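You operate a simulated robot arm through the tools that you are given. There is no shell and no other tool. Be economical: measure what you need, move in short steps, check, and stop when the job is done.

The job below is to be done with a simulated two-armed robot. You get a single attempt, and the scene is never put back.

Task
Mark the flat blue and yellow boxes with tape of their own colour.
Fine: the short tape strips are in the drawer with the orange handle; press each on the middle of its lid, clear of the grip, till it sticks, and shut the drawer. Where these are worked on the way, their far stop is far enough and under half their travel is too little: drawer with the orange handle.

The check looks at the end state, three seconds after you hand in, the way a careful person would. Anything else that was tipped, shoved, dropped, spilled or broken makes it a failure. Lids that push on must go on centred and level and be pressed home; caps that screw on are set level and turned clockwise until they are tight.

Robot
Two 7-joint arms with fingered hands on one trunk, on a base that drives. Base frame: it is fixed to the floor where the robot stands at the start and does not move with it; the origin is under the middle of the robot, x ahead of it, y to its left, z up; the surface under the hand at the start is at about z = 850. Units: mm, degrees, N and s.
The left shoulder is at the start at [60, 177, 850], the right one opposite. Places, roughly: drawer with the orange handle [600, -500, 600]. Payload 4 kg a hand.
The TCP of each hand is the grasp point between the finger pads, 37 mm short of the fingertips. In the tool frame z runs along the fingers and y along their closing line. Largest opening 124 mm; the body of the gripper starts 43 mm behind the TCP. The gripper is a hand of 3 fingers: y runs from the thumb to the fingers, the wrist lies at [-15, -108, -202] in the tool frame, and closing takes about 1.5 s.
Orientation is told as [roll, pitch, yaw] about the base's x, y, z axes, in that order, counted from this pose: with the fingers straight down and the wrist toward the robot, the tool's x, y and z point along [0, 1, 0], [1, 0, 0] and [0, 0, -1] of the base frame.

Tools
- The arms move only by the tool apply_moves. It takes "left_increments", "right_increments" or both (then of equal length, played together; a hand with none holds still); each is a list of rows, each a list of 7 numbers: the shift along the base's x, y, z in mm, then the turn, a rotation vector about the base's x, y, z in degrees, then the opening in per cent of the stroke, from 0 (shut) to 100 (fully open). In form: [[tx, ty, tz, ax, ay, az, fingers], ...]. A call has 1 to 20 rows; each row is the pose to reach, as a shift and turn from the pose commanded when the call began. A row lasts 0.2 s, in which the tool goes at most 50 mm and 8.6 degrees; a call with a longer step from one row to the next is refused whole, and so is a gripper value outside its range. Where a pose cannot be reached the arm comes as near as it can. A force on the tool above 80 N (or 10 N above the force at the start of the call, whichever is more), or a blocked arm, ends the call early, and 0.2 s more pass. The fingers move at their own pace (about 72 mm/s each) and stop on an object; they squeeze with about 24 N. The grip force told is the motor's: it shows also when the fingers shut on nothing. Time passes only in rows, and 0.2 s behind the last, so rows that repeat a pose let the fingers close. It gives the time, the measured TCP pose, the force on the tool (base axes), the opening and the grip force at its end, in the units of the frame above (readings bear some noise), with the torque about the TCP (base axes, N m) and any sound that the robot's microphone picked up.
- Cameras (640 x 400 px; columns grow to the right, rows downward): "scene" is now at [44.9, -26.3, 1489.6]; the picture's right is [-0.31, -0.95, 0.00], its down [-0.71, 0.23, -0.66] and it looks along [0.63, -0.20, -0.75] (base axes); focal length 290 px, centre (320, 200). "left" rides on the left gripper at [-64, -76, -137] in its tool frame; the picture's right is [-0.84, -0.26, 0.48], its down [0.48, -0.76, 0.43] and it looks along [0.26, 0.60, 0.76] (tool axes); focal length 256 px, centre (320, 200). "right" rides on the right gripper at [64, -76, -136] in its tool frame; the picture's right is [-0.84, 0.26, -0.48], its down [-0.48, -0.76, 0.43] and it looks along [-0.26, 0.60, 0.76] (tool axes); focal length 256 px, centre (320, 200).
- camera(camera): a new picture of that camera. The clock stands still meanwhile.
- lift_body(by): slides the trunk up (or, below 0, down) by that many mm; the arms and the scene camera ride with it, the base frame stays. It gives what a move gives, with no picture.
- roll_base(legs): drives the robot by 1 to 6 legs, each [ahead, left, turn to the left] in mm, mm and degrees, along the robot's own axes; the way and the turn of a leg run together, so that a leg with both is an arc; at most 1500 mm and 180 degrees a leg. The arms and the cameras ride along, it lands a little off, and it stops where it bumps. It gives what a move gives.
- preshape(shape, hand): the hand has 3 fingers and takes this shape, open, in about a second: jaw (thumb against the fingers, like two jaws); tri (thumb and two fingers); tip (a fingertip pinch); poke (one finger out to press); point (the index stretched); flat (the hand flat); cup (the hand cupped); fist (a fist). The gripper value then closes the fingers along that shape, each until it touches; the sizes above hold for jaw. It gives what a move gives, with no picture.
- head_to(pan, tilt): turns the head with the scene camera to pan (to the left, within 86 degrees either way) and tilt (down, from -29 to 69), counted from straight ahead of the robot. It gives what a move gives.
- probe_pixels(camera, pixels): for up to 12 pixels [column, row] of the newest picture of that camera ("zoom" is the newest enlarged one), the place [x, y, z] in the base frame of the surface seen there, good to about 3 mm. The clock stands still meanwhile.
- close_up(camera, box): a new picture of the part [left, top, right, bottom] of that camera's present view, enlarged. The clock stands still meanwhile.
- close_job(): hands the job in; it is judged then, once.

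Go step by step. Measure first, check grasps and placings, and put right what went wrong. The budget is 80 turns and 58 pictures, counting those below and the enlarged ones. Unless the task says otherwise, let go and move clear before handing in, and close with one line.

The tools are called after "Request:" by a JSON object that holds its "op" and its "data". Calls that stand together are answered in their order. apply_moves: Moves the arms, as the interface text tells. Its arguments: {"type":"object","properties":{"left_increments":{"type":"array"},"right_increments":{"type":"array"}},"required":[]} The other tools are called the same way: lift_body (by) slides the trunk up or down; preshape (shape, hand) gives the hand a shape; roll_base (legs) drives the base; head_to (pan, tilt) turns the head that bears the scene camera; camera (camera) takes a picture; probe_pixels (camera, pixels) gives the place of the surface under pixels of a picture; close_up (camera, box) takes an enlarged picture of a part of a camera's view; close_job () hands the job in.

At the start:

```text
clock: 0.0
left_tcp_pos: [641.4, -29.1, 1131.6]
left_orientation: [0.0, 0.1, -0.1]
left_wrist_force: [-0.1, -0.1, 0.0]
left_moment: [-0.01, -0.01, -0.01]
left_gripper_width: 123.8
left_finger_force: 0.0
left_shape: jaw
right_tcp_pos: [476.2, -448.1, 1131.6]
right_orientation: [-0.1, 0.0, -0.1]
right_wrist_force: [0.6, 0.9, -0.8]
right_moment: [0.0, 0.0, 0.01]
right_gripper_width: 123.5
right_finger_force: 0.1
right_shape: jaw
trunk travel left (down, up): [-375.0, 215.0]
robot x, y, heading: [4.1, -0.5, 0.0]
head pan, tilt: [-17.9, 48.6]
```

scene: 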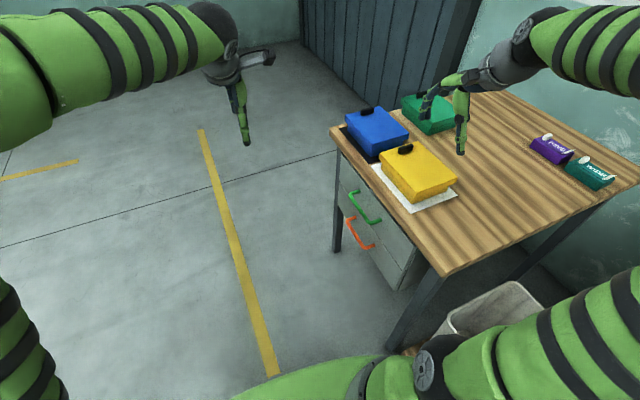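
right: 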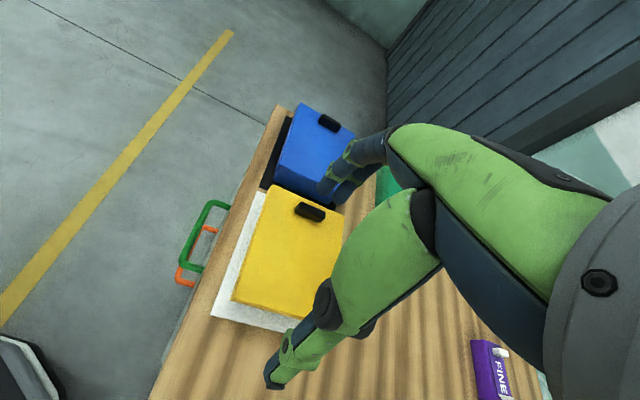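
left: 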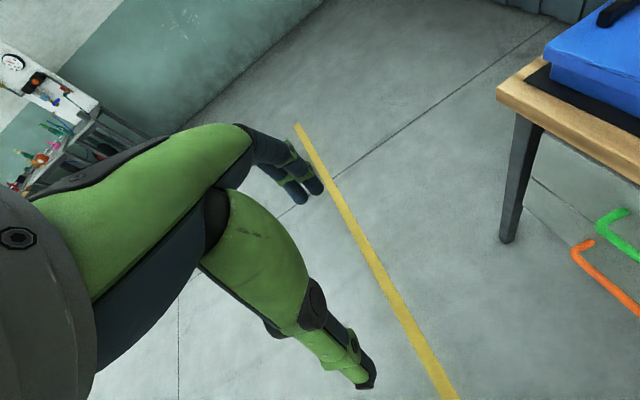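

The scene shows blue (375,130) and yellow (418,172) boxes on a table to the right, with drawers facing +y: green handle above (365,207) and orange handle below (360,235). I'll measure these spots.

Request:
{"op": "probe_pixels", "data": {"camera": "scene", "pixels": [[345, 218], [358, 246], [372, 247], [352, 193], [365, 221], [380, 220], [347, 112], [379, 108], [408, 130], [373, 147], [330, 130], [443, 275]]}}

Request:
{"op": "probe_pixels", "data": {"camera": "right", "pixels": [[268, 187], [343, 214], [303, 315], [233, 298], [310, 212], [330, 123], [290, 105], [275, 182], [185, 280], [178, 268], [185, 265], [207, 230]]}}

Request:
{"op": "close_up", "data": {"camera": "scene", "box": [310, 80, 470, 300]}}

```text
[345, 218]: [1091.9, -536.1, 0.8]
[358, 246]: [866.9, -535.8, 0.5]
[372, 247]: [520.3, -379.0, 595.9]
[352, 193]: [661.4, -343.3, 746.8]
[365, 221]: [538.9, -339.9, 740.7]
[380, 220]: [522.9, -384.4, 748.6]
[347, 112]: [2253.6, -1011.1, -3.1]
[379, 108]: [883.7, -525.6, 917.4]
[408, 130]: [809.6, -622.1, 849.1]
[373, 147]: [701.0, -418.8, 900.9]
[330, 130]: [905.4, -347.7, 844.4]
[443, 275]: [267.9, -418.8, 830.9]
```

```text
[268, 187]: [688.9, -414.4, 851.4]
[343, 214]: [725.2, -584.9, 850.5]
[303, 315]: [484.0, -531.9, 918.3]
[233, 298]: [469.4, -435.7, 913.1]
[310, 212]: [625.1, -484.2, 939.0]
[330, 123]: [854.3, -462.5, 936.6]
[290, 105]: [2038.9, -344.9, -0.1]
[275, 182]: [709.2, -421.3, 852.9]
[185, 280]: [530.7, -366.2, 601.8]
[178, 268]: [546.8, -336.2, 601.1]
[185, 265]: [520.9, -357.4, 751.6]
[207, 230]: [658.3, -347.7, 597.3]
```

```text
1.82 times, centred on (390, 190) of scene
```

zoom: 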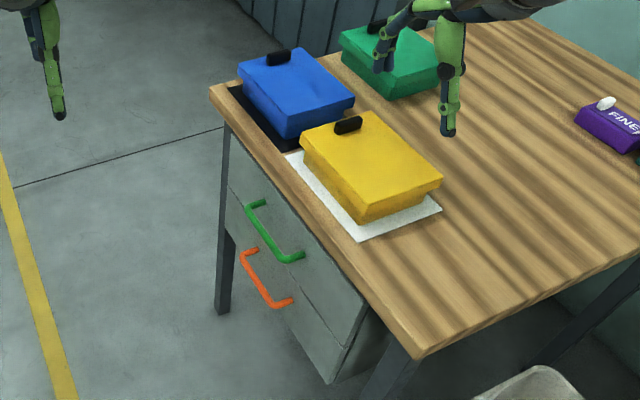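

The orange bar is at about x 530–660, y −340, z 600, and opens toward +y. I'll drive round to face the drawer, which means standing to its +y side with heading −90.

Request:
{"op": "roll_base", "data": {"legs": [[0, 400, 0], [720, 0, 0], [0, 0, -90]]}}

Request:
{"op": "head_to", "data": {"pan": -10, "tilt": 50}}

Request:
{"op": "camera", "data": {"camera": "scene"}}

```text
clock: 9.9
left_tcp_pos: [664.6, -241.1, 1132.9]
left_orientation: [0.0, 0.0, -91.6]
left_wrist_force: [0.0, -0.2, -0.7]
left_moment: [0.01, 0.01, 0.02]
left_gripper_width: 123.6
left_finger_force: 0.1
left_shape: jaw
right_tcp_pos: [249.9, -62.6, 1132.2]
right_orientation: [0.0, 0.1, -91.6]
right_wrist_force: [-0.3, 0.1, 0.1]
right_moment: [0.01, 0.03, -0.03]
right_gripper_width: 123.7
right_finger_force: 0.2
right_shape: jaw
trunk travel left (down, up): [-375.0, 215.0]
robot x, y, heading: [714.0, 400.7, -91.7]
head pan, tilt: [-17.9, 48.6]
```

```text
clock: 10.6
left_tcp_pos: [664.1, -239.9, 1132.6]
left_orientation: [0.0, 0.1, -91.6]
left_wrist_force: [0.6, 0.5, 0.5]
left_moment: [0.02, -0.03, 0.01]
left_gripper_width: 123.7
left_finger_force: 0.0
left_shape: jaw
right_tcp_pos: [251.0, -61.4, 1131.1]
right_orientation: [0.0, 0.0, -91.5]
right_wrist_force: [-0.5, -0.8, 0.3]
right_moment: [0.01, 0.04, 0.03]
right_gripper_width: 123.5
right_finger_force: 0.1
right_shape: jaw
trunk travel left (down, up): [-375.0, 215.0]
robot x, y, heading: [710.1, 399.5, -91.7]
head pan, tilt: [-10.0, 50.0]
```

```text
53 pictures are left
```

scene: 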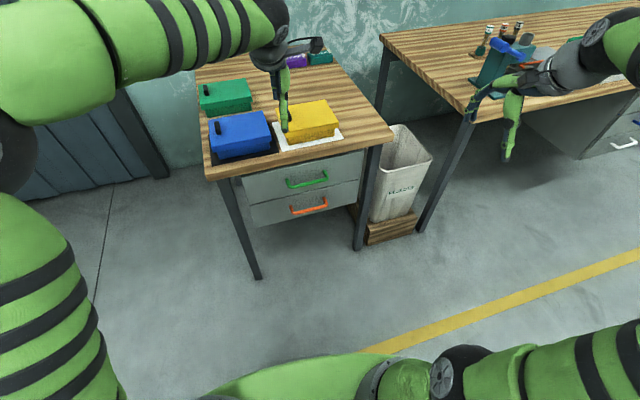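

The robot now faces the drawer front squarely. I'll move the left hand aside, bring the right hand in front of the handle, and then lower the trunk.

Request:
{"op": "apply_moves", "data": {"left_increments": [[45, 10, 0, 0, 0, 0, 100], [90, 20, 0, 0, 0, 0, 100], [135, 30, 0, 0, 0, 0, 100], [180, 40, 0, 0, 0, 0, 100], [225, 50, 0, 0, 0, 0, 100], [270, 60, 0, 0, 0, 0, 100], [310, 70, 0, 0, 0, 0, 100], [310, 70, 0, 0, 0, 0, 100]], "right_increments": [[45, -10, 0, 0, 0, 0.5, 100], [90, -20, 0, 0, 0, 1, 100], [135, -30, 0, 0, 0, 1.5, 100], [180, -40, 0, 0, 0, 1.5, 100], [225, -50, 0, 0, 0, 1.5, 100], [270, -60, 0, 0, 0, 1.5, 100], [310, -70, 0, 0, 0, 1.5, 100], [345, -80, 0, 0, 0, 1.5, 100]]}}

Request:
{"op": "lift_body", "data": {"by": -250}}

Request:
{"op": "apply_moves", "data": {"right_increments": [[0, 0, -20, -8, 0, 0, 100], [0, 0, -40, -16, 0, 0, 100], [0, 0, -60, -24, 0, 0, 100], [0, 0, -80, -32, 0, 0, 90], [0, 0, -110, -40, 0, 0, 80], [0, 0, -140, -48, 0, 0, 70], [0, 0, -170, -56, 0, 0, 60], [0, 0, -200, -64, 0, 0, 60], [0, 0, -230, -72, 0, 0, 60], [0, 0, -260, -80, 0, 0, 60], [0, 0, -280, -80, 0, 0, 60], [0, 0, -280, -80, 0, 0, 60]]}}

Request:
{"op": "camera", "data": {"camera": "right"}}

Request:
{"op": "camera", "data": {"camera": "scene"}}

```text
clock: 12.4
left_tcp_pos: [975.5, -171.4, 1131.0]
left_orientation: [0.0, 0.0, -91.6]
left_wrist_force: [0.1, -0.9, 0.0]
left_moment: [-0.03, 0.0, -0.03]
left_gripper_width: 123.6
left_finger_force: 0.1
left_shape: jaw
right_tcp_pos: [597.1, -142.2, 1130.1]
right_orientation: [0.0, 0.1, -90.2]
right_wrist_force: [0.1, -0.6, -0.3]
right_moment: [-0.01, -0.03, 0.02]
right_gripper_width: 123.6
right_finger_force: 0.2
right_shape: jaw
trunk travel left (down, up): [-375.0, 215.0]
robot x, y, heading: [711.8, 400.3, -91.7]
head pan, tilt: [-10.0, 50.0]
```

```text
clock: 15.0
left_tcp_pos: [975.5, -170.4, 882.5]
left_orientation: [0.0, 0.0, -91.5]
left_wrist_force: [-0.2, 0.2, 0.0]
left_moment: [-0.02, 0.02, -0.02]
left_gripper_width: 123.5
left_finger_force: 0.1
left_shape: jaw
right_tcp_pos: [595.8, -142.0, 880.6]
right_orientation: [0.0, 0.0, -90.1]
right_wrist_force: [-0.6, -0.2, -0.2]
right_moment: [0.02, 0.04, 0.01]
right_gripper_width: 123.8
right_finger_force: 0.1
right_shape: jaw
trunk travel left (down, up): [-125.0, 465.0]
robot x, y, heading: [712.8, 404.3, -91.4]
head pan, tilt: [-10.0, 50.0]
```

```text
clock: 17.6
left_tcp_pos: [975.1, -168.9, 880.5]
left_orientation: [0.0, 0.1, -91.6]
left_wrist_force: [-0.2, 0.1, -0.3]
left_moment: [0.0, 0.0, -0.02]
left_gripper_width: 123.8
left_finger_force: 0.1
left_shape: jaw
right_tcp_pos: [634.0, -236.4, 689.4]
right_orientation: [0.0, -79.8, -90.2]
right_wrist_force: [0.0, 0.1, -0.8]
right_moment: [0.0, 0.0, -0.02]
right_gripper_width: 74.9
right_finger_force: 0.0
right_shape: jaw
right hand out of reach, approached as far as the arm can: row 6, 7, 9, 10, 11, 12
trunk travel left (down, up): [-125.0, 465.0]
robot x, y, heading: [712.2, 398.4, -91.8]
head pan, tilt: [-10.0, 50.0]
```

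```text
52 pictures are left
```

right: 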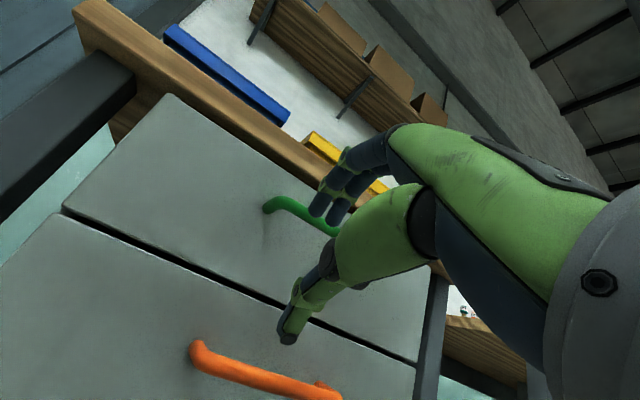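

```text
51 pictures are left
```

scene: 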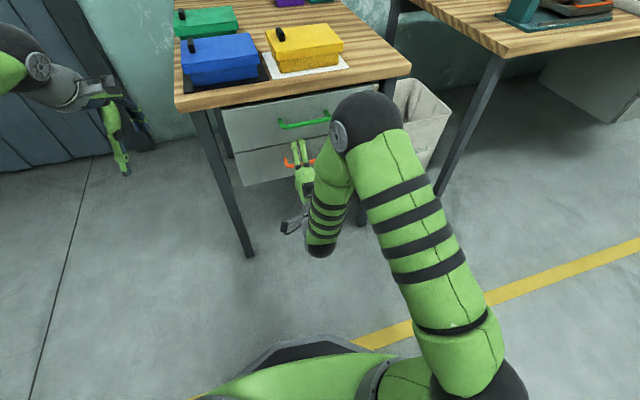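

The hand couldn't get nearer because the arm is too folded. I'll back the base 150 mm and lower the trunk a bit for room.

Request:
{"op": "lift_body", "data": {"by": -90}}

Request:
{"op": "roll_base", "data": {"legs": [[-150, 0, 1.6]]}}

Request:
{"op": "apply_moves", "data": {"right_increments": [[0, -10, 0, 0, 0, 0, 60], [0, -20, 0, 0, 0, 0, 60]]}}

```text
clock: 18.8
left_tcp_pos: [973.8, -170.5, 791.5]
left_orientation: [0.0, 0.0, -91.5]
left_wrist_force: [-0.7, 1.4, 0.4]
left_moment: [-0.02, 0.01, 0.01]
left_gripper_width: 123.8
left_finger_force: 0.2
left_shape: jaw
right_tcp_pos: [633.5, -235.3, 599.2]
right_orientation: [-0.1, -79.8, -90.2]
right_wrist_force: [0.7, -0.3, 0.6]
right_moment: [-0.02, -0.03, 0.03]
right_gripper_width: 74.6
right_finger_force: 0.1
right_shape: jaw
trunk travel left (down, up): [-35.0, 555.0]
robot x, y, heading: [713.1, 403.0, -91.4]
head pan, tilt: [-10.0, 50.0]
```

```text
clock: 20.2
left_tcp_pos: [992.3, -17.0, 791.3]
left_orientation: [0.1, -0.1, -90.2]
left_wrist_force: [-0.3, 0.1, 0.2]
left_moment: [-0.01, -0.02, -0.01]
left_gripper_width: 123.7
left_finger_force: 0.0
left_shape: jaw
right_tcp_pos: [650.8, -90.6, 597.8]
right_orientation: [-0.1, -79.8, -88.7]
right_wrist_force: [0.8, -0.5, -0.2]
right_moment: [-0.03, 0.01, -0.03]
right_gripper_width: 74.7
right_finger_force: 0.1
right_shape: jaw
trunk travel left (down, up): [-35.0, 555.0]
robot x, y, heading: [712.5, 548.3, -89.9]
head pan, tilt: [-10.0, 50.0]
```

```text
clock: 20.8
left_tcp_pos: [990.8, -17.3, 791.5]
left_orientation: [0.0, 0.1, -90.2]
left_wrist_force: [-0.2, 0.5, -0.1]
left_moment: [0.0, 0.01, -0.02]
left_gripper_width: 123.6
left_finger_force: 0.0
left_shape: jaw
right_tcp_pos: [652.6, -111.5, 598.6]
right_orientation: [-0.3, -79.7, -88.8]
right_wrist_force: [-0.4, 0.0, 0.5]
right_moment: [-0.03, -0.01, -0.01]
right_gripper_width: 74.4
right_finger_force: 0.1
right_shape: jaw
trunk travel left (down, up): [-35.0, 555.0]
robot x, y, heading: [714.5, 550.0, -90.2]
head pan, tilt: [-10.0, 50.0]
```

The pose tracks well now. I'll move to just in front of the handle bar and look.

Request:
{"op": "apply_moves", "data": {"right_increments": [[-15, -35, 0, 0, 0, -0.3, 60], [-30, -70, 0, 0, 0, -0.6, 60], [-45, -105, 2, 0, 0, -1, 60], [-57, -140, 2, 0, 0, -1.2, 60], [-57, -150, 2, 0, 0, -1.2, 60]]}}

Request:
{"op": "camera", "data": {"camera": "right"}}

Request:
{"op": "close_up", "data": {"camera": "scene", "box": [200, 50, 420, 250]}}

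```text
clock: 22.0
left_tcp_pos: [990.6, -16.3, 791.4]
left_orientation: [0.0, 0.1, -90.2]
left_wrist_force: [0.9, -0.8, -0.5]
left_moment: [0.02, -0.03, 0.02]
left_gripper_width: 123.7
left_finger_force: 0.0
left_shape: jaw
right_tcp_pos: [630.3, -259.2, 602.4]
right_orientation: [-1.7, -79.5, -90.7]
right_wrist_force: [-0.1, -0.4, 0.4]
right_moment: [0.04, 0.0, 0.04]
right_gripper_width: 74.5
right_finger_force: 0.1
right_shape: jaw
right hand out of reach, approached as far as the arm can: row 1, 2, 3, 4, 5
trunk travel left (down, up): [-35.0, 555.0]
robot x, y, heading: [712.9, 545.9, -90.2]
head pan, tilt: [-10.0, 50.0]
```

```text
50 pictures are left
```

right: 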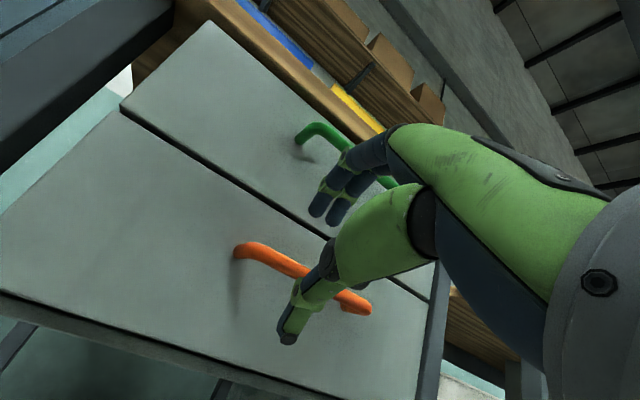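

```text
2.00 times, centred on (310, 150) of scene
```

zoom: 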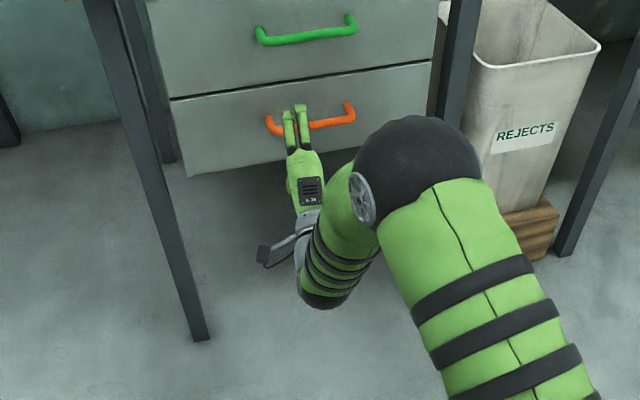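

The fingers line up with the bar at zoom (297,125), though off to one side. I'll shift the base 30 mm to the right, then advance onto the bar.

Request:
{"op": "roll_base", "data": {"legs": [[0, -32, 0]]}}

Request:
{"op": "apply_moves", "data": {"right_increments": [[0, -20, 0, 0, 0, 0, 60], [0, -40, 0, 0, 0, 0, 60], [0, -60, 0, 0, 0, 0, 60], [0, -75, 0, 0, 0, 0, 60]]}}

Request:
{"op": "camera", "data": {"camera": "right"}}

```text
clock: 22.8
left_tcp_pos: [959.6, -17.2, 789.6]
left_orientation: [0.0, 0.1, -90.2]
left_wrist_force: [-0.1, 0.2, 0.0]
left_moment: [-0.02, 0.04, -0.03]
left_gripper_width: 123.4
left_finger_force: 0.1
left_shape: jaw
right_tcp_pos: [599.3, -259.5, 601.7]
right_orientation: [-1.6, -79.5, -90.9]
right_wrist_force: [-0.5, 0.3, 0.0]
right_moment: [-0.04, -0.03, 0.0]
right_gripper_width: 74.6
right_finger_force: 0.1
right_shape: jaw
trunk travel left (down, up): [-35.0, 555.0]
robot x, y, heading: [684.8, 550.3, -90.2]
head pan, tilt: [-10.0, 50.0]
```

```text
clock: 23.8
left_tcp_pos: [958.5, -16.2, 791.2]
left_orientation: [0.0, 0.0, -90.2]
left_wrist_force: [1.0, -0.8, -0.7]
left_moment: [0.01, -0.01, 0.04]
left_gripper_width: 123.4
left_finger_force: 0.0
left_shape: jaw
right_tcp_pos: [601.1, -334.0, 603.3]
right_orientation: [-1.6, -79.6, -91.0]
right_wrist_force: [0.0, 12.3, 1.2]
right_moment: [-0.49, -0.03, 0.12]
right_gripper_width: 73.9
right_finger_force: 0.1
right_shape: jaw
trunk travel left (down, up): [-35.0, 555.0]
robot x, y, heading: [681.7, 546.6, -90.4]
head pan, tilt: [-10.0, 50.0]
```

```text
48 pictures are left
```

right: 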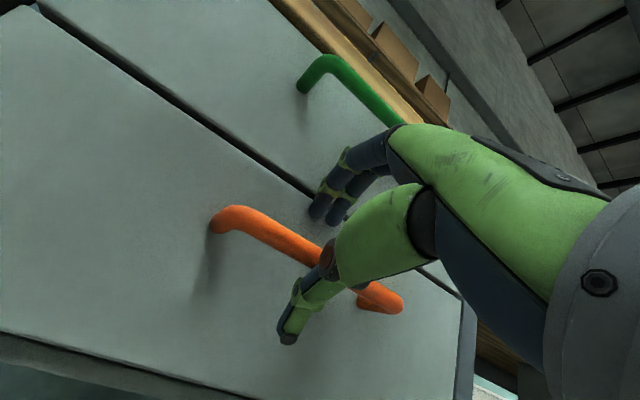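

The fingertips just touch the front (12 N) and straddle the orange bar. I'll back off 4 mm and close.

Request:
{"op": "apply_moves", "data": {"right_increments": [[0, 5, 0, 0, 0, 0, 60], [0, 5, 0, 0, 0, 0, 0], [0, 5, 0, 0, 0, 0, 0], [0, 5, 0, 0, 0, 0, 0], [0, 5, 0, 0, 0, 0, 0], [0, 5, 0, 0, 0, 0, 0], [0, 5, 0, 0, 0, 0, 0], [0, 5, 0, 0, 0, 0, 0], [0, 5, 0, 0, 0, 0, 0]]}}

Request:
{"op": "camera", "data": {"camera": "right"}}

```text
clock: 25.8
left_tcp_pos: [959.3, -18.5, 791.2]
left_orientation: [-0.1, 0.1, -90.2]
left_wrist_force: [-0.5, 0.2, 0.9]
left_moment: [0.01, 0.01, 0.02]
left_gripper_width: 123.7
left_finger_force: 0.0
left_shape: jaw
right_tcp_pos: [600.3, -329.2, 598.8]
right_orientation: [-1.9, -79.1, -90.6]
right_wrist_force: [1.8, 2.0, -21.8]
right_moment: [0.18, 0.07, 0.02]
right_gripper_width: 13.9
right_finger_force: 23.6
right_shape: jaw
trunk travel left (down, up): [-35.0, 555.0]
robot x, y, heading: [679.4, 544.6, -90.0]
head pan, tilt: [-10.0, 50.0]
```

```text
47 pictures are left
```

right: 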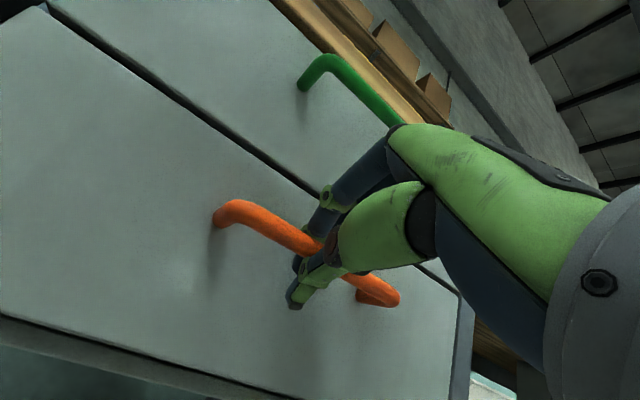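

The bar is gripped (14 mm, 24 N). I'll ease 4 mm down and pull by backing the base.

Request:
{"op": "apply_moves", "data": {"right_increments": [[0, 0, -4, 0, 0, 0, 0], [0, 10, -4, 0, 0, 0, 0], [0, 20, -4, 0, 0, 0, 0]]}}

Request:
{"op": "roll_base", "data": {"legs": [[-150, 0, 0]]}}

Request:
{"op": "camera", "data": {"camera": "scene"}}

```text
clock: 26.6
left_tcp_pos: [958.2, -16.1, 791.0]
left_orientation: [0.0, 0.1, -90.2]
left_wrist_force: [1.0, -0.8, 1.2]
left_moment: [0.01, -0.02, -0.01]
left_gripper_width: 123.6
left_finger_force: 0.0
left_shape: jaw
right_tcp_pos: [599.1, -309.5, 598.0]
right_orientation: [-1.5, -79.6, -91.0]
right_wrist_force: [-2.6, 0.8, -11.8]
right_moment: [0.1, 0.02, -0.02]
right_gripper_width: 13.0
right_finger_force: 23.7
right_shape: jaw
trunk travel left (down, up): [-35.0, 555.0]
robot x, y, heading: [683.3, 552.5, -90.2]
head pan, tilt: [-10.0, 50.0]
```

```text
clock: 28.0
left_tcp_pos: [957.4, 131.5, 791.0]
left_orientation: [0.1, 0.1, -90.3]
left_wrist_force: [0.2, -0.3, -0.5]
left_moment: [-0.02, 0.0, 0.02]
left_gripper_width: 123.8
left_finger_force: 0.0
left_shape: jaw
right_tcp_pos: [593.8, -158.8, 596.1]
right_orientation: [-1.1, -79.5, -91.7]
right_wrist_force: [-29.8, -4.7, -11.1]
right_moment: [0.09, -0.05, -0.3]
right_gripper_width: 11.6
right_finger_force: 24.0
right_shape: jaw
trunk travel left (down, up): [-35.0, 555.0]
robot x, y, heading: [684.0, 695.2, -90.2]
head pan, tilt: [-10.0, 50.0]
```

```text
46 pictures are left
```

scene: 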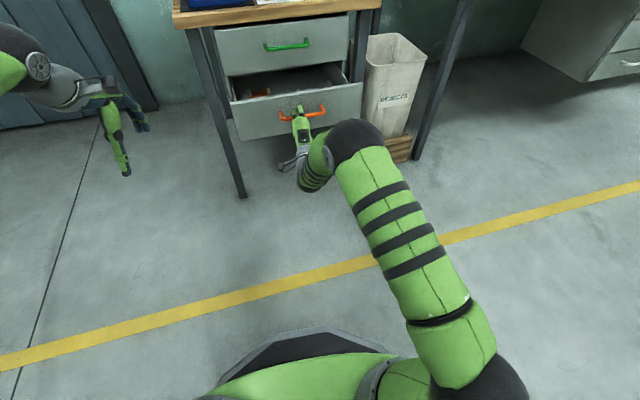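

The drawer is open about 170 mm. I'll pull further in steps to find its stop.

Request:
{"op": "roll_base", "data": {"legs": [[-80, 0, 0]]}}

Request:
{"op": "camera", "data": {"camera": "scene"}}

```text
clock: 29.0
left_tcp_pos: [957.5, 211.2, 790.2]
left_orientation: [0.0, 0.0, -90.5]
left_wrist_force: [-0.5, -0.5, -0.1]
left_moment: [-0.04, 0.0, 0.01]
left_gripper_width: 123.8
left_finger_force: 0.0
left_shape: jaw
right_tcp_pos: [591.1, -80.8, 594.9]
right_orientation: [-1.5, -79.4, -91.7]
right_wrist_force: [-25.1, -3.2, -12.1]
right_moment: [0.08, -0.07, -0.2]
right_gripper_width: 10.7
right_finger_force: 23.9
right_shape: jaw
trunk travel left (down, up): [-35.0, 555.0]
robot x, y, heading: [684.8, 778.5, -90.1]
head pan, tilt: [-10.0, 50.0]
```

```text
45 pictures are left
```

scene: 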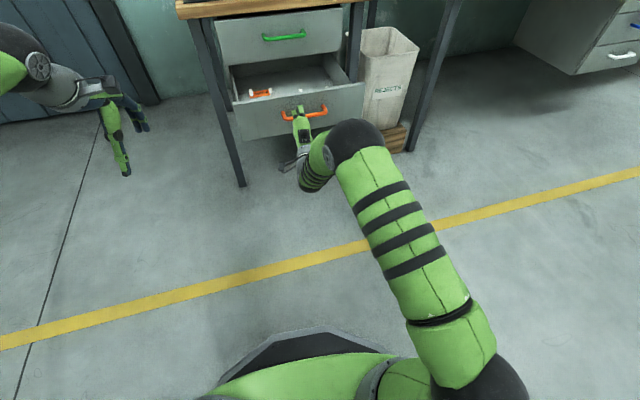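

The hand followed by 78 mm. I'll zoom in to see whether the drawer came along and what is inside.

Request:
{"op": "close_up", "data": {"camera": "scene", "box": [200, 20, 400, 145]}}

Request:
{"op": "probe_pixels", "data": {"camera": "scene", "pixels": [[262, 93], [300, 85], [270, 108], [321, 110], [350, 95], [238, 108], [300, 95]]}}

```text
3.20 times, centred on (300, 82) of scene
```

zoom: 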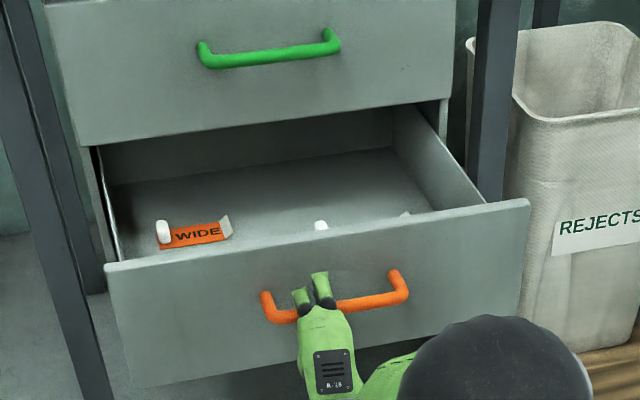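

```text
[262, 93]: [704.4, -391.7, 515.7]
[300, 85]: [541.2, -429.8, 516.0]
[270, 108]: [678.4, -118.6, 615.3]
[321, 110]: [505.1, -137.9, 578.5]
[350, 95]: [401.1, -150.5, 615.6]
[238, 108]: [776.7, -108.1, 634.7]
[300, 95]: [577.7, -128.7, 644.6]
```

The table is turned about 6°, which explains the sideways force. The drawer is about 250 mm out with items inside, so I'll pull a bit more along its own axis and then raise the head view.

Request:
{"op": "roll_base", "data": {"legs": [[-70, -9, 0]]}}

Request:
{"op": "head_to", "data": {"pan": -8, "tilt": 38}}

Request:
{"op": "close_up", "data": {"camera": "scene", "box": [200, 80, 400, 205]}}

```text
clock: 30.1
left_tcp_pos: [948.0, 278.7, 790.7]
left_orientation: [0.1, 0.2, -90.4]
left_wrist_force: [0.5, 0.5, -0.1]
left_moment: [0.0, -0.05, -0.04]
left_gripper_width: 123.7
left_finger_force: 0.1
left_shape: jaw
right_tcp_pos: [582.3, -10.6, 594.9]
right_orientation: [-1.8, -79.2, -91.4]
right_wrist_force: [-8.7, -2.6, -13.2]
right_moment: [0.09, -0.04, -0.12]
right_gripper_width: 10.3
right_finger_force: 24.0
right_shape: jaw
trunk travel left (down, up): [-35.0, 555.0]
robot x, y, heading: [674.3, 841.2, -90.6]
head pan, tilt: [-10.0, 50.0]
```

```text
clock: 30.8
left_tcp_pos: [949.2, 278.3, 790.2]
left_orientation: [0.1, 0.0, -90.4]
left_wrist_force: [-0.1, -0.1, 1.0]
left_moment: [-0.03, 0.0, -0.02]
left_gripper_width: 123.7
left_finger_force: 0.0
left_shape: jaw
right_tcp_pos: [581.5, -10.8, 594.0]
right_orientation: [-2.1, -79.1, -91.4]
right_wrist_force: [-5.1, -0.2, -9.8]
right_moment: [0.08, 0.01, -0.06]
right_gripper_width: 9.6
right_finger_force: 23.7
right_shape: jaw
trunk travel left (down, up): [-35.0, 555.0]
robot x, y, heading: [675.7, 846.5, -90.5]
head pan, tilt: [-8.0, 38.0]
```

```text
3.20 times, centred on (300, 142) of scene
```

zoom: 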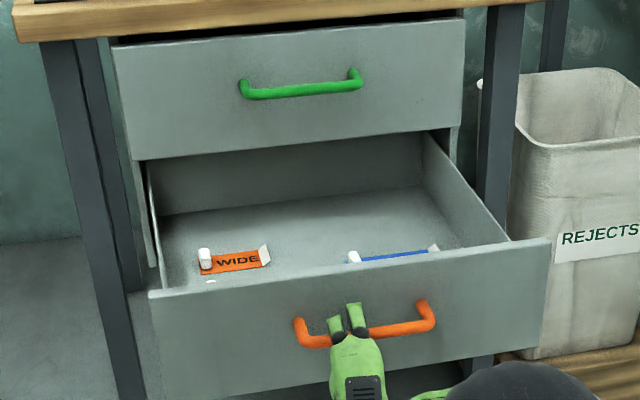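

Request:
{"op": "probe_pixels", "data": {"camera": "zoom", "pixels": [[299, 330], [390, 331], [428, 310], [232, 262], [395, 257], [352, 257], [210, 281], [433, 249], [200, 295], [500, 255]]}}

```text
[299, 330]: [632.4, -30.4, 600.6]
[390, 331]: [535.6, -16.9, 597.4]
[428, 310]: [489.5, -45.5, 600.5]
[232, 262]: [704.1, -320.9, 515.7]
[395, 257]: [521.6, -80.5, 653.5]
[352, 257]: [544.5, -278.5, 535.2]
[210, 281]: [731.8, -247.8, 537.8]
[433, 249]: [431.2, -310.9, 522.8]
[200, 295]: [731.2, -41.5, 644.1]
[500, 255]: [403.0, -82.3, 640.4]
```

The drawer is about 310 mm out and the blue strip lies near (490,−295,516). I'll pull once more toward the stop, then let go and look from above.

Request:
{"op": "roll_base", "data": {"legs": [[-60, -7, 0]]}}

Request:
{"op": "close_up", "data": {"camera": "scene", "box": [200, 80, 400, 205]}}

```text
clock: 31.7
left_tcp_pos: [945.6, 314.8, 791.6]
left_orientation: [-0.1, 0.1, -90.2]
left_wrist_force: [0.1, 0.0, 0.0]
left_moment: [-0.02, -0.01, 0.01]
left_gripper_width: 123.6
left_finger_force: 0.0
left_shape: jaw
right_tcp_pos: [578.1, 19.7, 593.3]
right_orientation: [-2.5, -78.8, -90.8]
right_wrist_force: [1.0, -22.9, -3.6]
right_moment: [0.23, -0.11, 0.11]
right_gripper_width: 4.4
right_finger_force: 24.2
right_shape: jaw
trunk travel left (down, up): [-35.0, 555.0]
robot x, y, heading: [670.5, 879.7, -89.9]
head pan, tilt: [-8.0, 38.0]
stopped in leg 1: the force on the tool passed its limit at 97 N (the readings are from after the stop); the commanded pose is now the measured one
```

```text
3.20 times, centred on (300, 142) of scene
```

zoom: 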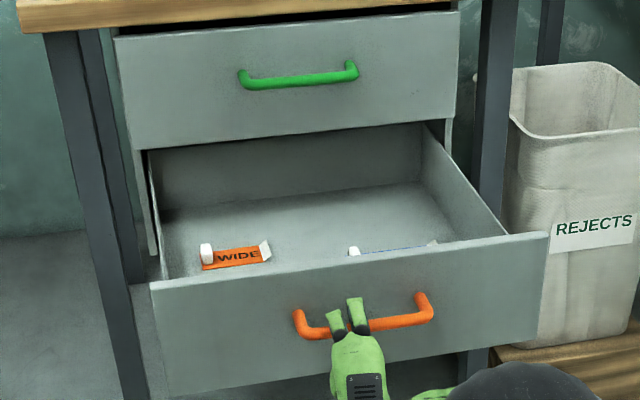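

The stop is reached at 97 N, so the drawer is fully open. I'll release, back off, and raise the trunk, turning the hand down again.

Request:
{"op": "apply_moves", "data": {"right_increments": [[0, 0, 0, 0, 0, 0, 60], [0, 0, 0, 0, 0, 0, 60], [0, 0, 0, 0, 0, 0, 60], [0, 20, 0, 0, 0, 0, 60], [0, 50, 0, 0, 0, 0, 60], [0, 80, 0, 0, 0, 0, 60]]}}

Request:
{"op": "lift_body", "data": {"by": 240}}

Request:
{"op": "apply_moves", "data": {"right_increments": [[0, 0, 10, 8, 0, 0, 100], [0, 0, 20, 16, 0, 0, 100], [0, 0, 30, 24, 0, 0, 100], [0, 0, 40, 32, 0, 0, 100], [0, 0, 50, 40, 0, 0, 100], [0, 0, 60, 48, 0, 0, 100], [0, 0, 70, 56, 0, 0, 100], [0, 0, 80, 64, 0, 0, 100], [0, 0, 90, 72, 0, 0, 100], [0, 0, 100, 79, 0, 0, 100], [0, 0, 100, 79, 0, 0, 100]]}}

Request:
{"op": "head_to", "data": {"pan": -5, "tilt": 48}}

Request:
{"op": "camera", "data": {"camera": "scene"}}

```text
clock: 33.1
left_tcp_pos: [946.1, 314.6, 791.6]
left_orientation: [0.1, 0.0, -90.3]
left_wrist_force: [-0.6, 0.0, 0.7]
left_moment: [0.01, 0.02, 0.0]
left_gripper_width: 123.7
left_finger_force: 0.1
left_shape: jaw
right_tcp_pos: [579.2, 102.4, 595.9]
right_orientation: [-2.3, -79.0, -91.0]
right_wrist_force: [-0.1, 0.1, 0.9]
right_moment: [-0.01, 0.0, 0.02]
right_gripper_width: 74.1
right_finger_force: 0.0
right_shape: jaw
trunk travel left (down, up): [-35.0, 555.0]
robot x, y, heading: [671.6, 881.6, -90.1]
head pan, tilt: [-8.0, 38.0]
```

```text
clock: 35.6
left_tcp_pos: [946.0, 315.7, 1032.4]
left_orientation: [-0.1, -0.1, -90.2]
left_wrist_force: [0.7, 0.5, 0.0]
left_moment: [-0.02, 0.0, 0.01]
left_gripper_width: 123.6
left_finger_force: 0.0
left_shape: jaw
right_tcp_pos: [578.0, 102.4, 836.3]
right_orientation: [-2.3, -79.0, -90.9]
right_wrist_force: [-0.1, -1.0, 0.6]
right_moment: [-0.01, 0.0, -0.04]
right_gripper_width: 74.2
right_finger_force: 0.0
right_shape: jaw
trunk travel left (down, up): [-275.0, 315.0]
robot x, y, heading: [673.7, 883.0, -90.2]
head pan, tilt: [-8.0, 38.0]
```

```text
clock: 38.0
left_tcp_pos: [945.7, 315.2, 1032.5]
left_orientation: [0.0, 0.0, -90.2]
left_wrist_force: [-0.3, 0.0, 0.0]
left_moment: [0.01, 0.0, 0.0]
left_gripper_width: 123.6
left_finger_force: 0.1
left_shape: jaw
right_tcp_pos: [578.6, 101.8, 935.8]
right_orientation: [-3.3, 0.2, -90.3]
right_wrist_force: [-0.7, 0.1, -0.3]
right_moment: [0.0, -0.01, -0.03]
right_gripper_width: 123.8
right_finger_force: 0.1
right_shape: jaw
trunk travel left (down, up): [-275.0, 315.0]
robot x, y, heading: [669.6, 884.2, -90.4]
head pan, tilt: [-8.0, 38.0]
```

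```text
clock: 38.7
left_tcp_pos: [946.4, 315.1, 1032.2]
left_orientation: [0.0, -0.1, -90.4]
left_wrist_force: [1.2, 0.1, -0.5]
left_moment: [0.0, -0.01, 0.01]
left_gripper_width: 123.8
left_finger_force: 0.1
left_shape: jaw
right_tcp_pos: [578.1, 101.3, 936.4]
right_orientation: [-3.3, 0.0, -90.2]
right_wrist_force: [-0.5, 0.1, -0.3]
right_moment: [0.0, -0.03, 0.0]
right_gripper_width: 124.1
right_finger_force: 0.1
right_shape: jaw
trunk travel left (down, up): [-275.0, 315.0]
robot x, y, heading: [668.9, 884.6, -90.1]
head pan, tilt: [-5.0, 48.0]
```

```text
41 pictures are left
```

scene: 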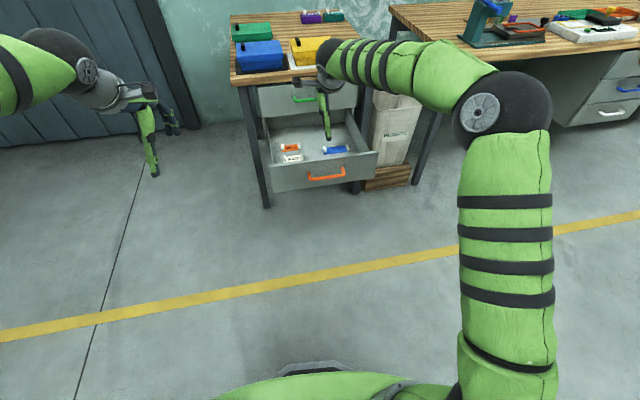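

The drawer holds orange, white and blue "WIDE" strips, and yellow isn't clear yet. I'll raise the trunk for clearance, drive closer, and zoom in.

Request:
{"op": "lift_body", "data": {"by": 130}}

Request:
{"op": "roll_base", "data": {"legs": [[430, 0, 0]]}}

Request:
{"op": "head_to", "data": {"pan": -5, "tilt": 62}}

Request:
{"op": "camera", "data": {"camera": "scene"}}

```text
clock: 40.3
left_tcp_pos: [945.4, 315.0, 1161.9]
left_orientation: [0.0, 0.1, -90.4]
left_wrist_force: [1.2, 0.1, 0.6]
left_moment: [0.0, -0.03, 0.01]
left_gripper_width: 123.8
left_finger_force: 0.0
left_shape: jaw
right_tcp_pos: [578.4, 102.1, 1064.8]
right_orientation: [-3.2, -0.1, -90.2]
right_wrist_force: [-0.8, 0.0, -0.3]
right_moment: [-0.03, -0.03, -0.02]
right_gripper_width: 123.6
right_finger_force: 0.0
right_shape: jaw
trunk travel left (down, up): [-405.0, 185.0]
robot x, y, heading: [665.1, 882.1, -90.2]
head pan, tilt: [-5.0, 48.0]
```

```text
clock: 42.9
left_tcp_pos: [943.6, -112.4, 1162.9]
left_orientation: [0.0, 0.0, -90.2]
left_wrist_force: [-0.4, 0.0, -0.7]
left_moment: [0.0, 0.0, -0.01]
left_gripper_width: 123.5
left_finger_force: 0.0
left_shape: jaw
right_tcp_pos: [574.3, -325.4, 1065.1]
right_orientation: [-3.4, 0.0, -90.1]
right_wrist_force: [0.9, 0.5, 0.0]
right_moment: [0.03, 0.0, 0.05]
right_gripper_width: 124.1
right_finger_force: 0.0
right_shape: jaw
trunk travel left (down, up): [-405.0, 185.0]
robot x, y, heading: [668.7, 454.6, -90.3]
head pan, tilt: [-5.0, 48.0]
```

```text
clock: 43.7
left_tcp_pos: [943.6, -112.0, 1160.5]
left_orientation: [0.0, 0.1, -90.4]
left_wrist_force: [-1.8, -0.1, 0.1]
left_moment: [-0.02, 0.01, -0.03]
left_gripper_width: 123.7
left_finger_force: 0.1
left_shape: jaw
right_tcp_pos: [575.6, -326.6, 1064.9]
right_orientation: [-3.4, 0.0, -90.3]
right_wrist_force: [0.8, -0.2, 0.1]
right_moment: [0.0, 0.03, -0.02]
right_gripper_width: 123.6
right_finger_force: 0.1
right_shape: jaw
trunk travel left (down, up): [-405.0, 185.0]
robot x, y, heading: [669.4, 453.5, -90.3]
head pan, tilt: [-5.0, 62.0]
```

```text
40 pictures are left
```

scene: 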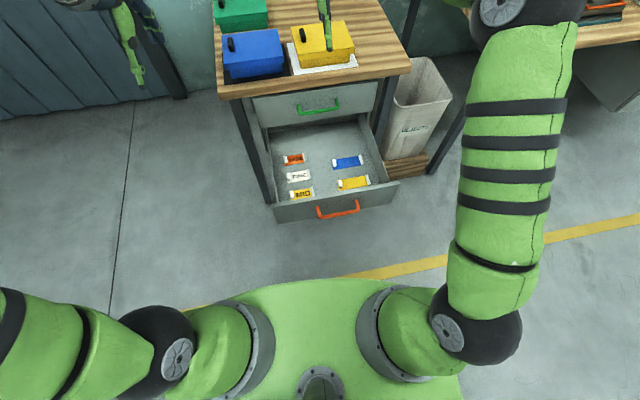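

Request:
{"op": "close_up", "data": {"camera": "scene", "box": [250, 130, 410, 230]}}

Request:
{"op": "close_up", "data": {"camera": "scene", "box": [210, 10, 370, 110]}}

```text
4.00 times, centred on (330, 180) of scene
```

zoom: 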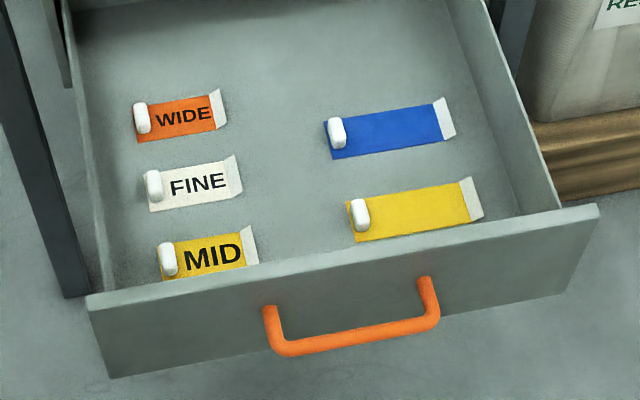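

```text
4.00 times, centred on (290, 60) of scene
```

zoom: 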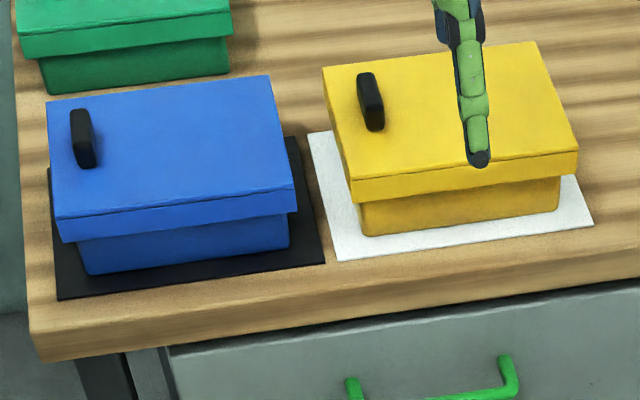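

The wanted strips are the blank blue and yellow ones on the right side of the drawer, each with a white knob at its left end. I'll measure the lids and strips.

Request:
{"op": "probe_pixels", "data": {"camera": "zoom", "pixels": [[50, 106], [267, 82], [287, 186], [64, 213], [325, 73], [533, 46], [572, 152], [353, 178], [84, 112], [90, 160], [365, 78], [375, 125]]}}

Request:
{"op": "close_up", "data": {"camera": "scene", "box": [320, 140, 384, 196]}}

```text
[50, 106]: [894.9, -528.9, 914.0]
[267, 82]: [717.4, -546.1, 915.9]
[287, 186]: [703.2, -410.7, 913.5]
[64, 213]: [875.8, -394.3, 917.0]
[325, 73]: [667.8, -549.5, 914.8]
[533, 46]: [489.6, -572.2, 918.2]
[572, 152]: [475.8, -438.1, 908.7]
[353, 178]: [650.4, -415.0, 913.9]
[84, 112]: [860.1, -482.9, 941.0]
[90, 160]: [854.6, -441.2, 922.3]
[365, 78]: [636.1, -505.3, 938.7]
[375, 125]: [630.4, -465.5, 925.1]
```

```text
7.14 times, centred on (352, 168) of scene
```

zoom: 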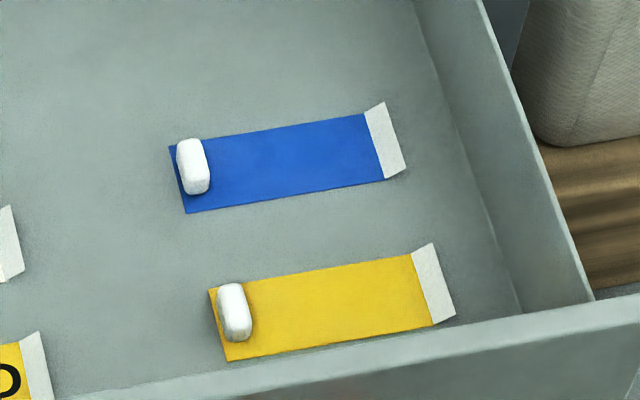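

Request:
{"op": "probe_pixels", "data": {"camera": "zoom", "pixels": [[170, 149], [188, 210], [364, 116], [383, 179], [403, 168], [192, 165], [211, 291], [230, 357], [410, 256], [432, 325], [234, 308], [440, 285]]}}

Request:
{"op": "probe_pixels", "data": {"camera": "zoom", "pixels": [[178, 143], [208, 189], [184, 187], [222, 287], [250, 335], [227, 335], [300, 150], [320, 220], [340, 300], [385, 140], [200, 141], [244, 286]]}}

```text
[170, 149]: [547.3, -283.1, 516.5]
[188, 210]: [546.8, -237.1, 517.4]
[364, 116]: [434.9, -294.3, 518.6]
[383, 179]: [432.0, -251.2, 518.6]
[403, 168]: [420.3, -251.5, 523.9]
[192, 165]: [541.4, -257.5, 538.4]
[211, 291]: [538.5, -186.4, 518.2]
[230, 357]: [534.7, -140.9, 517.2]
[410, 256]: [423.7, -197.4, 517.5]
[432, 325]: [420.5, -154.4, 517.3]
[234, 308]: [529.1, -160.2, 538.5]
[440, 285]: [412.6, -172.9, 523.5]
```

```text
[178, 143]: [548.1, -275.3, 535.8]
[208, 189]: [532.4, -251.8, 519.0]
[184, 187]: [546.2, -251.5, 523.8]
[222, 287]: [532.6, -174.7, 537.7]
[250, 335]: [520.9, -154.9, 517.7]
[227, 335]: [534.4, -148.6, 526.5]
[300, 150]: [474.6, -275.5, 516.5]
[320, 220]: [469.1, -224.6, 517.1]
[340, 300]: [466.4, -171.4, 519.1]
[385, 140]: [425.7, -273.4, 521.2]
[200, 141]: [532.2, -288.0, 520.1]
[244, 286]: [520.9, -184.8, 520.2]
```

I now have good numbers: blue knob ≈(540,−261) with top 538, and lid centres ≈(798,−470) and (571,−494). The strip is about 127 mm long, so I'll turn it 90° on the lid to stay clear of the grip; first I align the hand over the blue knob and lower the trunk.

Request:
{"op": "apply_moves", "data": {"right_increments": [[-9, 18, 0, 0, -1, 2, 80], [-18, 36, 0, 0, -2, 4, 60], [-27, 54, 0, 0, -3.3, 6.2, 50], [-35, 72, 0, 0, -3.3, 6.2, 50], [-35, 72, 0, 0, -3.3, 6.2, 50]]}}

Request:
{"op": "lift_body", "data": {"by": -330}}

Request:
{"op": "camera", "data": {"camera": "right"}}

Request:
{"op": "close_up", "data": {"camera": "scene", "box": [220, 50, 420, 175]}}

```text
clock: 44.9
left_tcp_pos: [943.0, -111.5, 1162.0]
left_orientation: [-0.1, 0.0, -90.3]
left_wrist_force: [0.3, 0.0, -0.1]
left_moment: [-0.02, 0.01, 0.0]
left_gripper_width: 123.9
left_finger_force: 0.0
left_shape: jaw
right_tcp_pos: [538.7, -253.7, 1066.5]
right_orientation: [0.0, -0.2, -84.0]
right_wrist_force: [0.2, -0.3, -1.4]
right_moment: [-0.02, -0.05, 0.01]
right_gripper_width: 62.1
right_finger_force: 0.0
right_shape: jaw
trunk travel left (down, up): [-405.0, 185.0]
robot x, y, heading: [665.1, 453.8, -90.2]
head pan, tilt: [-5.0, 62.0]
```

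```text
clock: 48.1
left_tcp_pos: [943.5, -112.3, 832.8]
left_orientation: [0.1, -0.1, -90.2]
left_wrist_force: [-0.5, -0.2, -0.3]
left_moment: [-0.03, -0.01, 0.02]
left_gripper_width: 123.5
left_finger_force: 0.1
left_shape: jaw
right_tcp_pos: [540.2, -252.9, 736.4]
right_orientation: [-0.1, -0.1, -84.0]
right_wrist_force: [0.7, 0.2, 0.6]
right_moment: [0.0, 0.05, 0.04]
right_gripper_width: 62.2
right_finger_force: 0.1
right_shape: jaw
trunk travel left (down, up): [-75.0, 515.0]
robot x, y, heading: [666.5, 455.3, -90.2]
head pan, tilt: [-5.0, 62.0]
```

```text
36 pictures are left
```

right: 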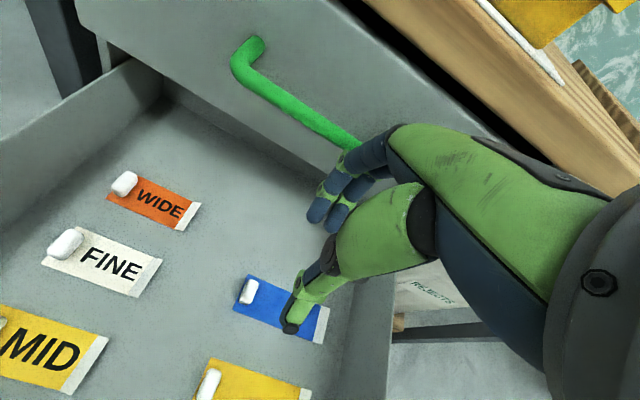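

```text
3.20 times, centred on (320, 112) of scene
```

zoom: 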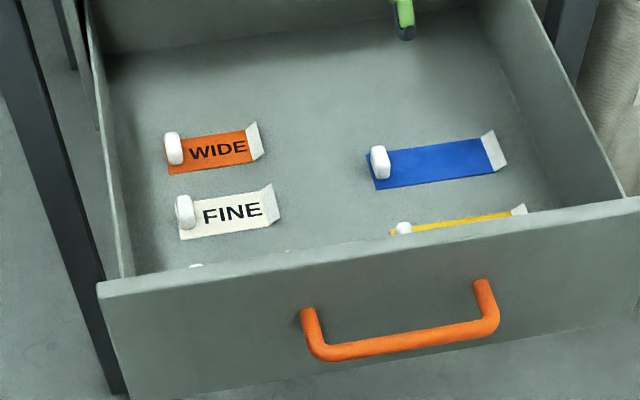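

The knob sits at (249,291) in the right view. I'll probe it to confirm alignment.

Request:
{"op": "probe_pixels", "data": {"camera": "right", "pixels": [[251, 283], [247, 299], [249, 290], [238, 310], [290, 325], [212, 375], [208, 395], [318, 215], [290, 328]]}}

Request:
{"op": "probe_pixels", "data": {"camera": "zoom", "pixels": [[380, 150], [381, 172], [405, 33], [380, 245], [380, 255], [402, 226]]}}

```text
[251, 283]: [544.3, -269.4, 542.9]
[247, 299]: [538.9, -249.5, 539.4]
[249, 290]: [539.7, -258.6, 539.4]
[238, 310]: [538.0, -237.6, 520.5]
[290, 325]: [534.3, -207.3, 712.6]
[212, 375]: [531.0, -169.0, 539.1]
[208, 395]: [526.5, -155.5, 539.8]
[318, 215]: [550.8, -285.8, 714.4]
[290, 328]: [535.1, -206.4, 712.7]
```

```text
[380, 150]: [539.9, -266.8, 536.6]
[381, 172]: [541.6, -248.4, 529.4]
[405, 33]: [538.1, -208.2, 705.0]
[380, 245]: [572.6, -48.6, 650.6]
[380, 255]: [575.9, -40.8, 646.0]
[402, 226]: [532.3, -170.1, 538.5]
```

The knob is centred near (541,−260) with its top at 539. I'll descend to TCP z 562 and then look.

Request:
{"op": "apply_moves", "data": {"right_increments": [[0, -4, -40, 0, 0, 0, 50], [0, -7, -80, 0, 0, 0, 50], [0, -7, -120, 0, 0, 0, 50], [0, -7, -150, 0, 0, 0, 50], [0, -7, -165, 0, 0, 0, 50], [0, -7, -174, 0, 0, 0, 50], [0, -7, -174, 0, 0, 0, 50]]}}

Request:
{"op": "camera", "data": {"camera": "right"}}

Request:
{"op": "close_up", "data": {"camera": "scene", "box": [290, 60, 390, 122]}}

```text
clock: 49.7
left_tcp_pos: [941.7, -111.7, 832.6]
left_orientation: [-0.1, 0.0, -90.2]
left_wrist_force: [0.3, -0.2, -0.9]
left_moment: [0.03, 0.0, 0.02]
left_gripper_width: 123.9
left_finger_force: 0.3
left_shape: jaw
right_tcp_pos: [538.3, -260.5, 560.8]
right_orientation: [0.0, -0.2, -84.0]
right_wrist_force: [-0.2, -0.1, 0.2]
right_moment: [-0.03, -0.03, 0.0]
right_gripper_width: 62.4
right_finger_force: 0.0
right_shape: jaw
trunk travel left (down, up): [-75.0, 515.0]
robot x, y, heading: [669.1, 452.7, -90.1]
head pan, tilt: [-5.0, 62.0]
```

```text
34 pictures are left
```

right: 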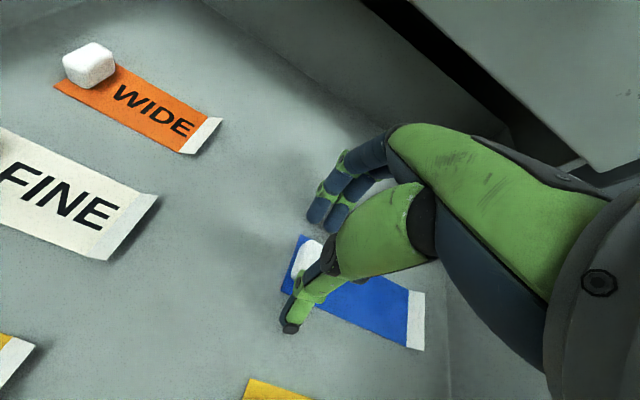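

```text
6.40 times, centred on (340, 91) of scene
```

zoom: 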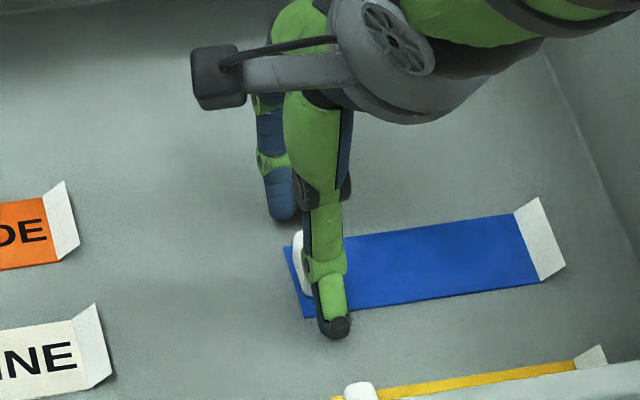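

Request:
{"op": "probe_pixels", "data": {"camera": "zoom", "pixels": [[335, 326], [298, 260], [297, 240], [282, 212], [310, 314], [284, 250], [327, 270]]}}

```text
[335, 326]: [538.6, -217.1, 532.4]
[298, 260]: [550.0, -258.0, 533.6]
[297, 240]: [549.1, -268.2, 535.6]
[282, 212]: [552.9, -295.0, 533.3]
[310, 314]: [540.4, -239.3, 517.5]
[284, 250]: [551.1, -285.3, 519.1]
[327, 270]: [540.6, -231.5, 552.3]
```

The thumb (538,−217) and fingers straddle the knob, whose face is at x≈549. I'll shift +3 in x, go 3 lower, and close.

Request:
{"op": "apply_moves", "data": {"right_increments": [[3, 0, -3, 0, 0, 0, 50], [3, 0, -3, 0, 0, 0, 0], [3, 0, -3, 0, 0, 0, 0], [3, 0, -3, 0, 0, 0, 0], [3, 0, -3, 0, 0, 0, 0], [3, 0, -3, 0, 0, 0, 0], [3, 0, -3, 0, 0, 0, 0], [3, 0, -3, 0, 0, 0, 0]]}}

Request:
{"op": "close_up", "data": {"camera": "scene", "box": [290, 60, 390, 122]}}

```text
clock: 51.5
left_tcp_pos: [943.4, -110.9, 832.0]
left_orientation: [-0.1, -0.1, -90.3]
left_wrist_force: [0.0, 0.3, -0.6]
left_moment: [0.01, 0.0, 0.01]
left_gripper_width: 123.6
left_finger_force: 0.1
left_shape: jaw
right_tcp_pos: [542.6, -260.0, 559.9]
right_orientation: [0.1, -0.3, -83.9]
right_wrist_force: [1.5, 0.6, 9.4]
right_moment: [-0.16, 0.0, 0.08]
right_gripper_width: 26.1
right_finger_force: 23.6
right_shape: jaw
trunk travel left (down, up): [-75.0, 515.0]
robot x, y, heading: [669.2, 453.7, -90.1]
head pan, tilt: [-5.0, 62.0]
```

```text
6.40 times, centred on (340, 91) of scene
```

zoom: 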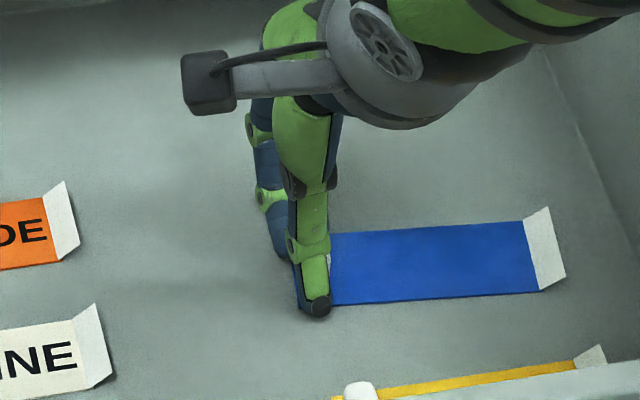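

The knob is gripped (26 mm, 24 N). I'll lift 60 mm and check that the strip follows.

Request:
{"op": "apply_moves", "data": {"right_increments": [[0, 0, 10, 0, 0, 0, 0], [0, 0, 25, 0, 0, 0, 0], [0, 3, 45, 0, 0, 0, 0], [0, 6, 70, 0, 0, 0, 0], [0, 10, 100, 0, 0, 0, 0]]}}

Request:
{"op": "camera", "data": {"camera": "right"}}

```text
clock: 52.7
left_tcp_pos: [942.1, -111.7, 831.9]
left_orientation: [0.0, 0.0, -90.3]
left_wrist_force: [-0.6, -0.6, 0.5]
left_moment: [-0.01, -0.02, 0.0]
left_gripper_width: 123.5
left_finger_force: 0.0
left_shape: jaw
right_tcp_pos: [544.0, -251.2, 661.0]
right_orientation: [0.0, -0.1, -84.0]
right_wrist_force: [-0.1, 0.2, 0.1]
right_moment: [0.0, 0.0, 0.02]
right_gripper_width: 23.9
right_finger_force: 23.9
right_shape: jaw
trunk travel left (down, up): [-75.0, 515.0]
robot x, y, heading: [669.0, 456.4, -90.4]
head pan, tilt: [-5.0, 62.0]
```

```text
31 pictures are left
```

right: 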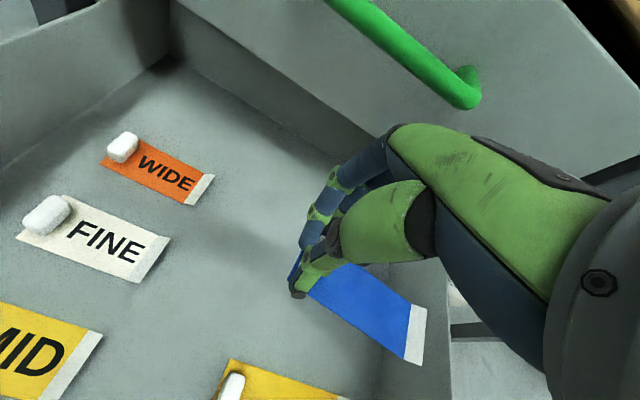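

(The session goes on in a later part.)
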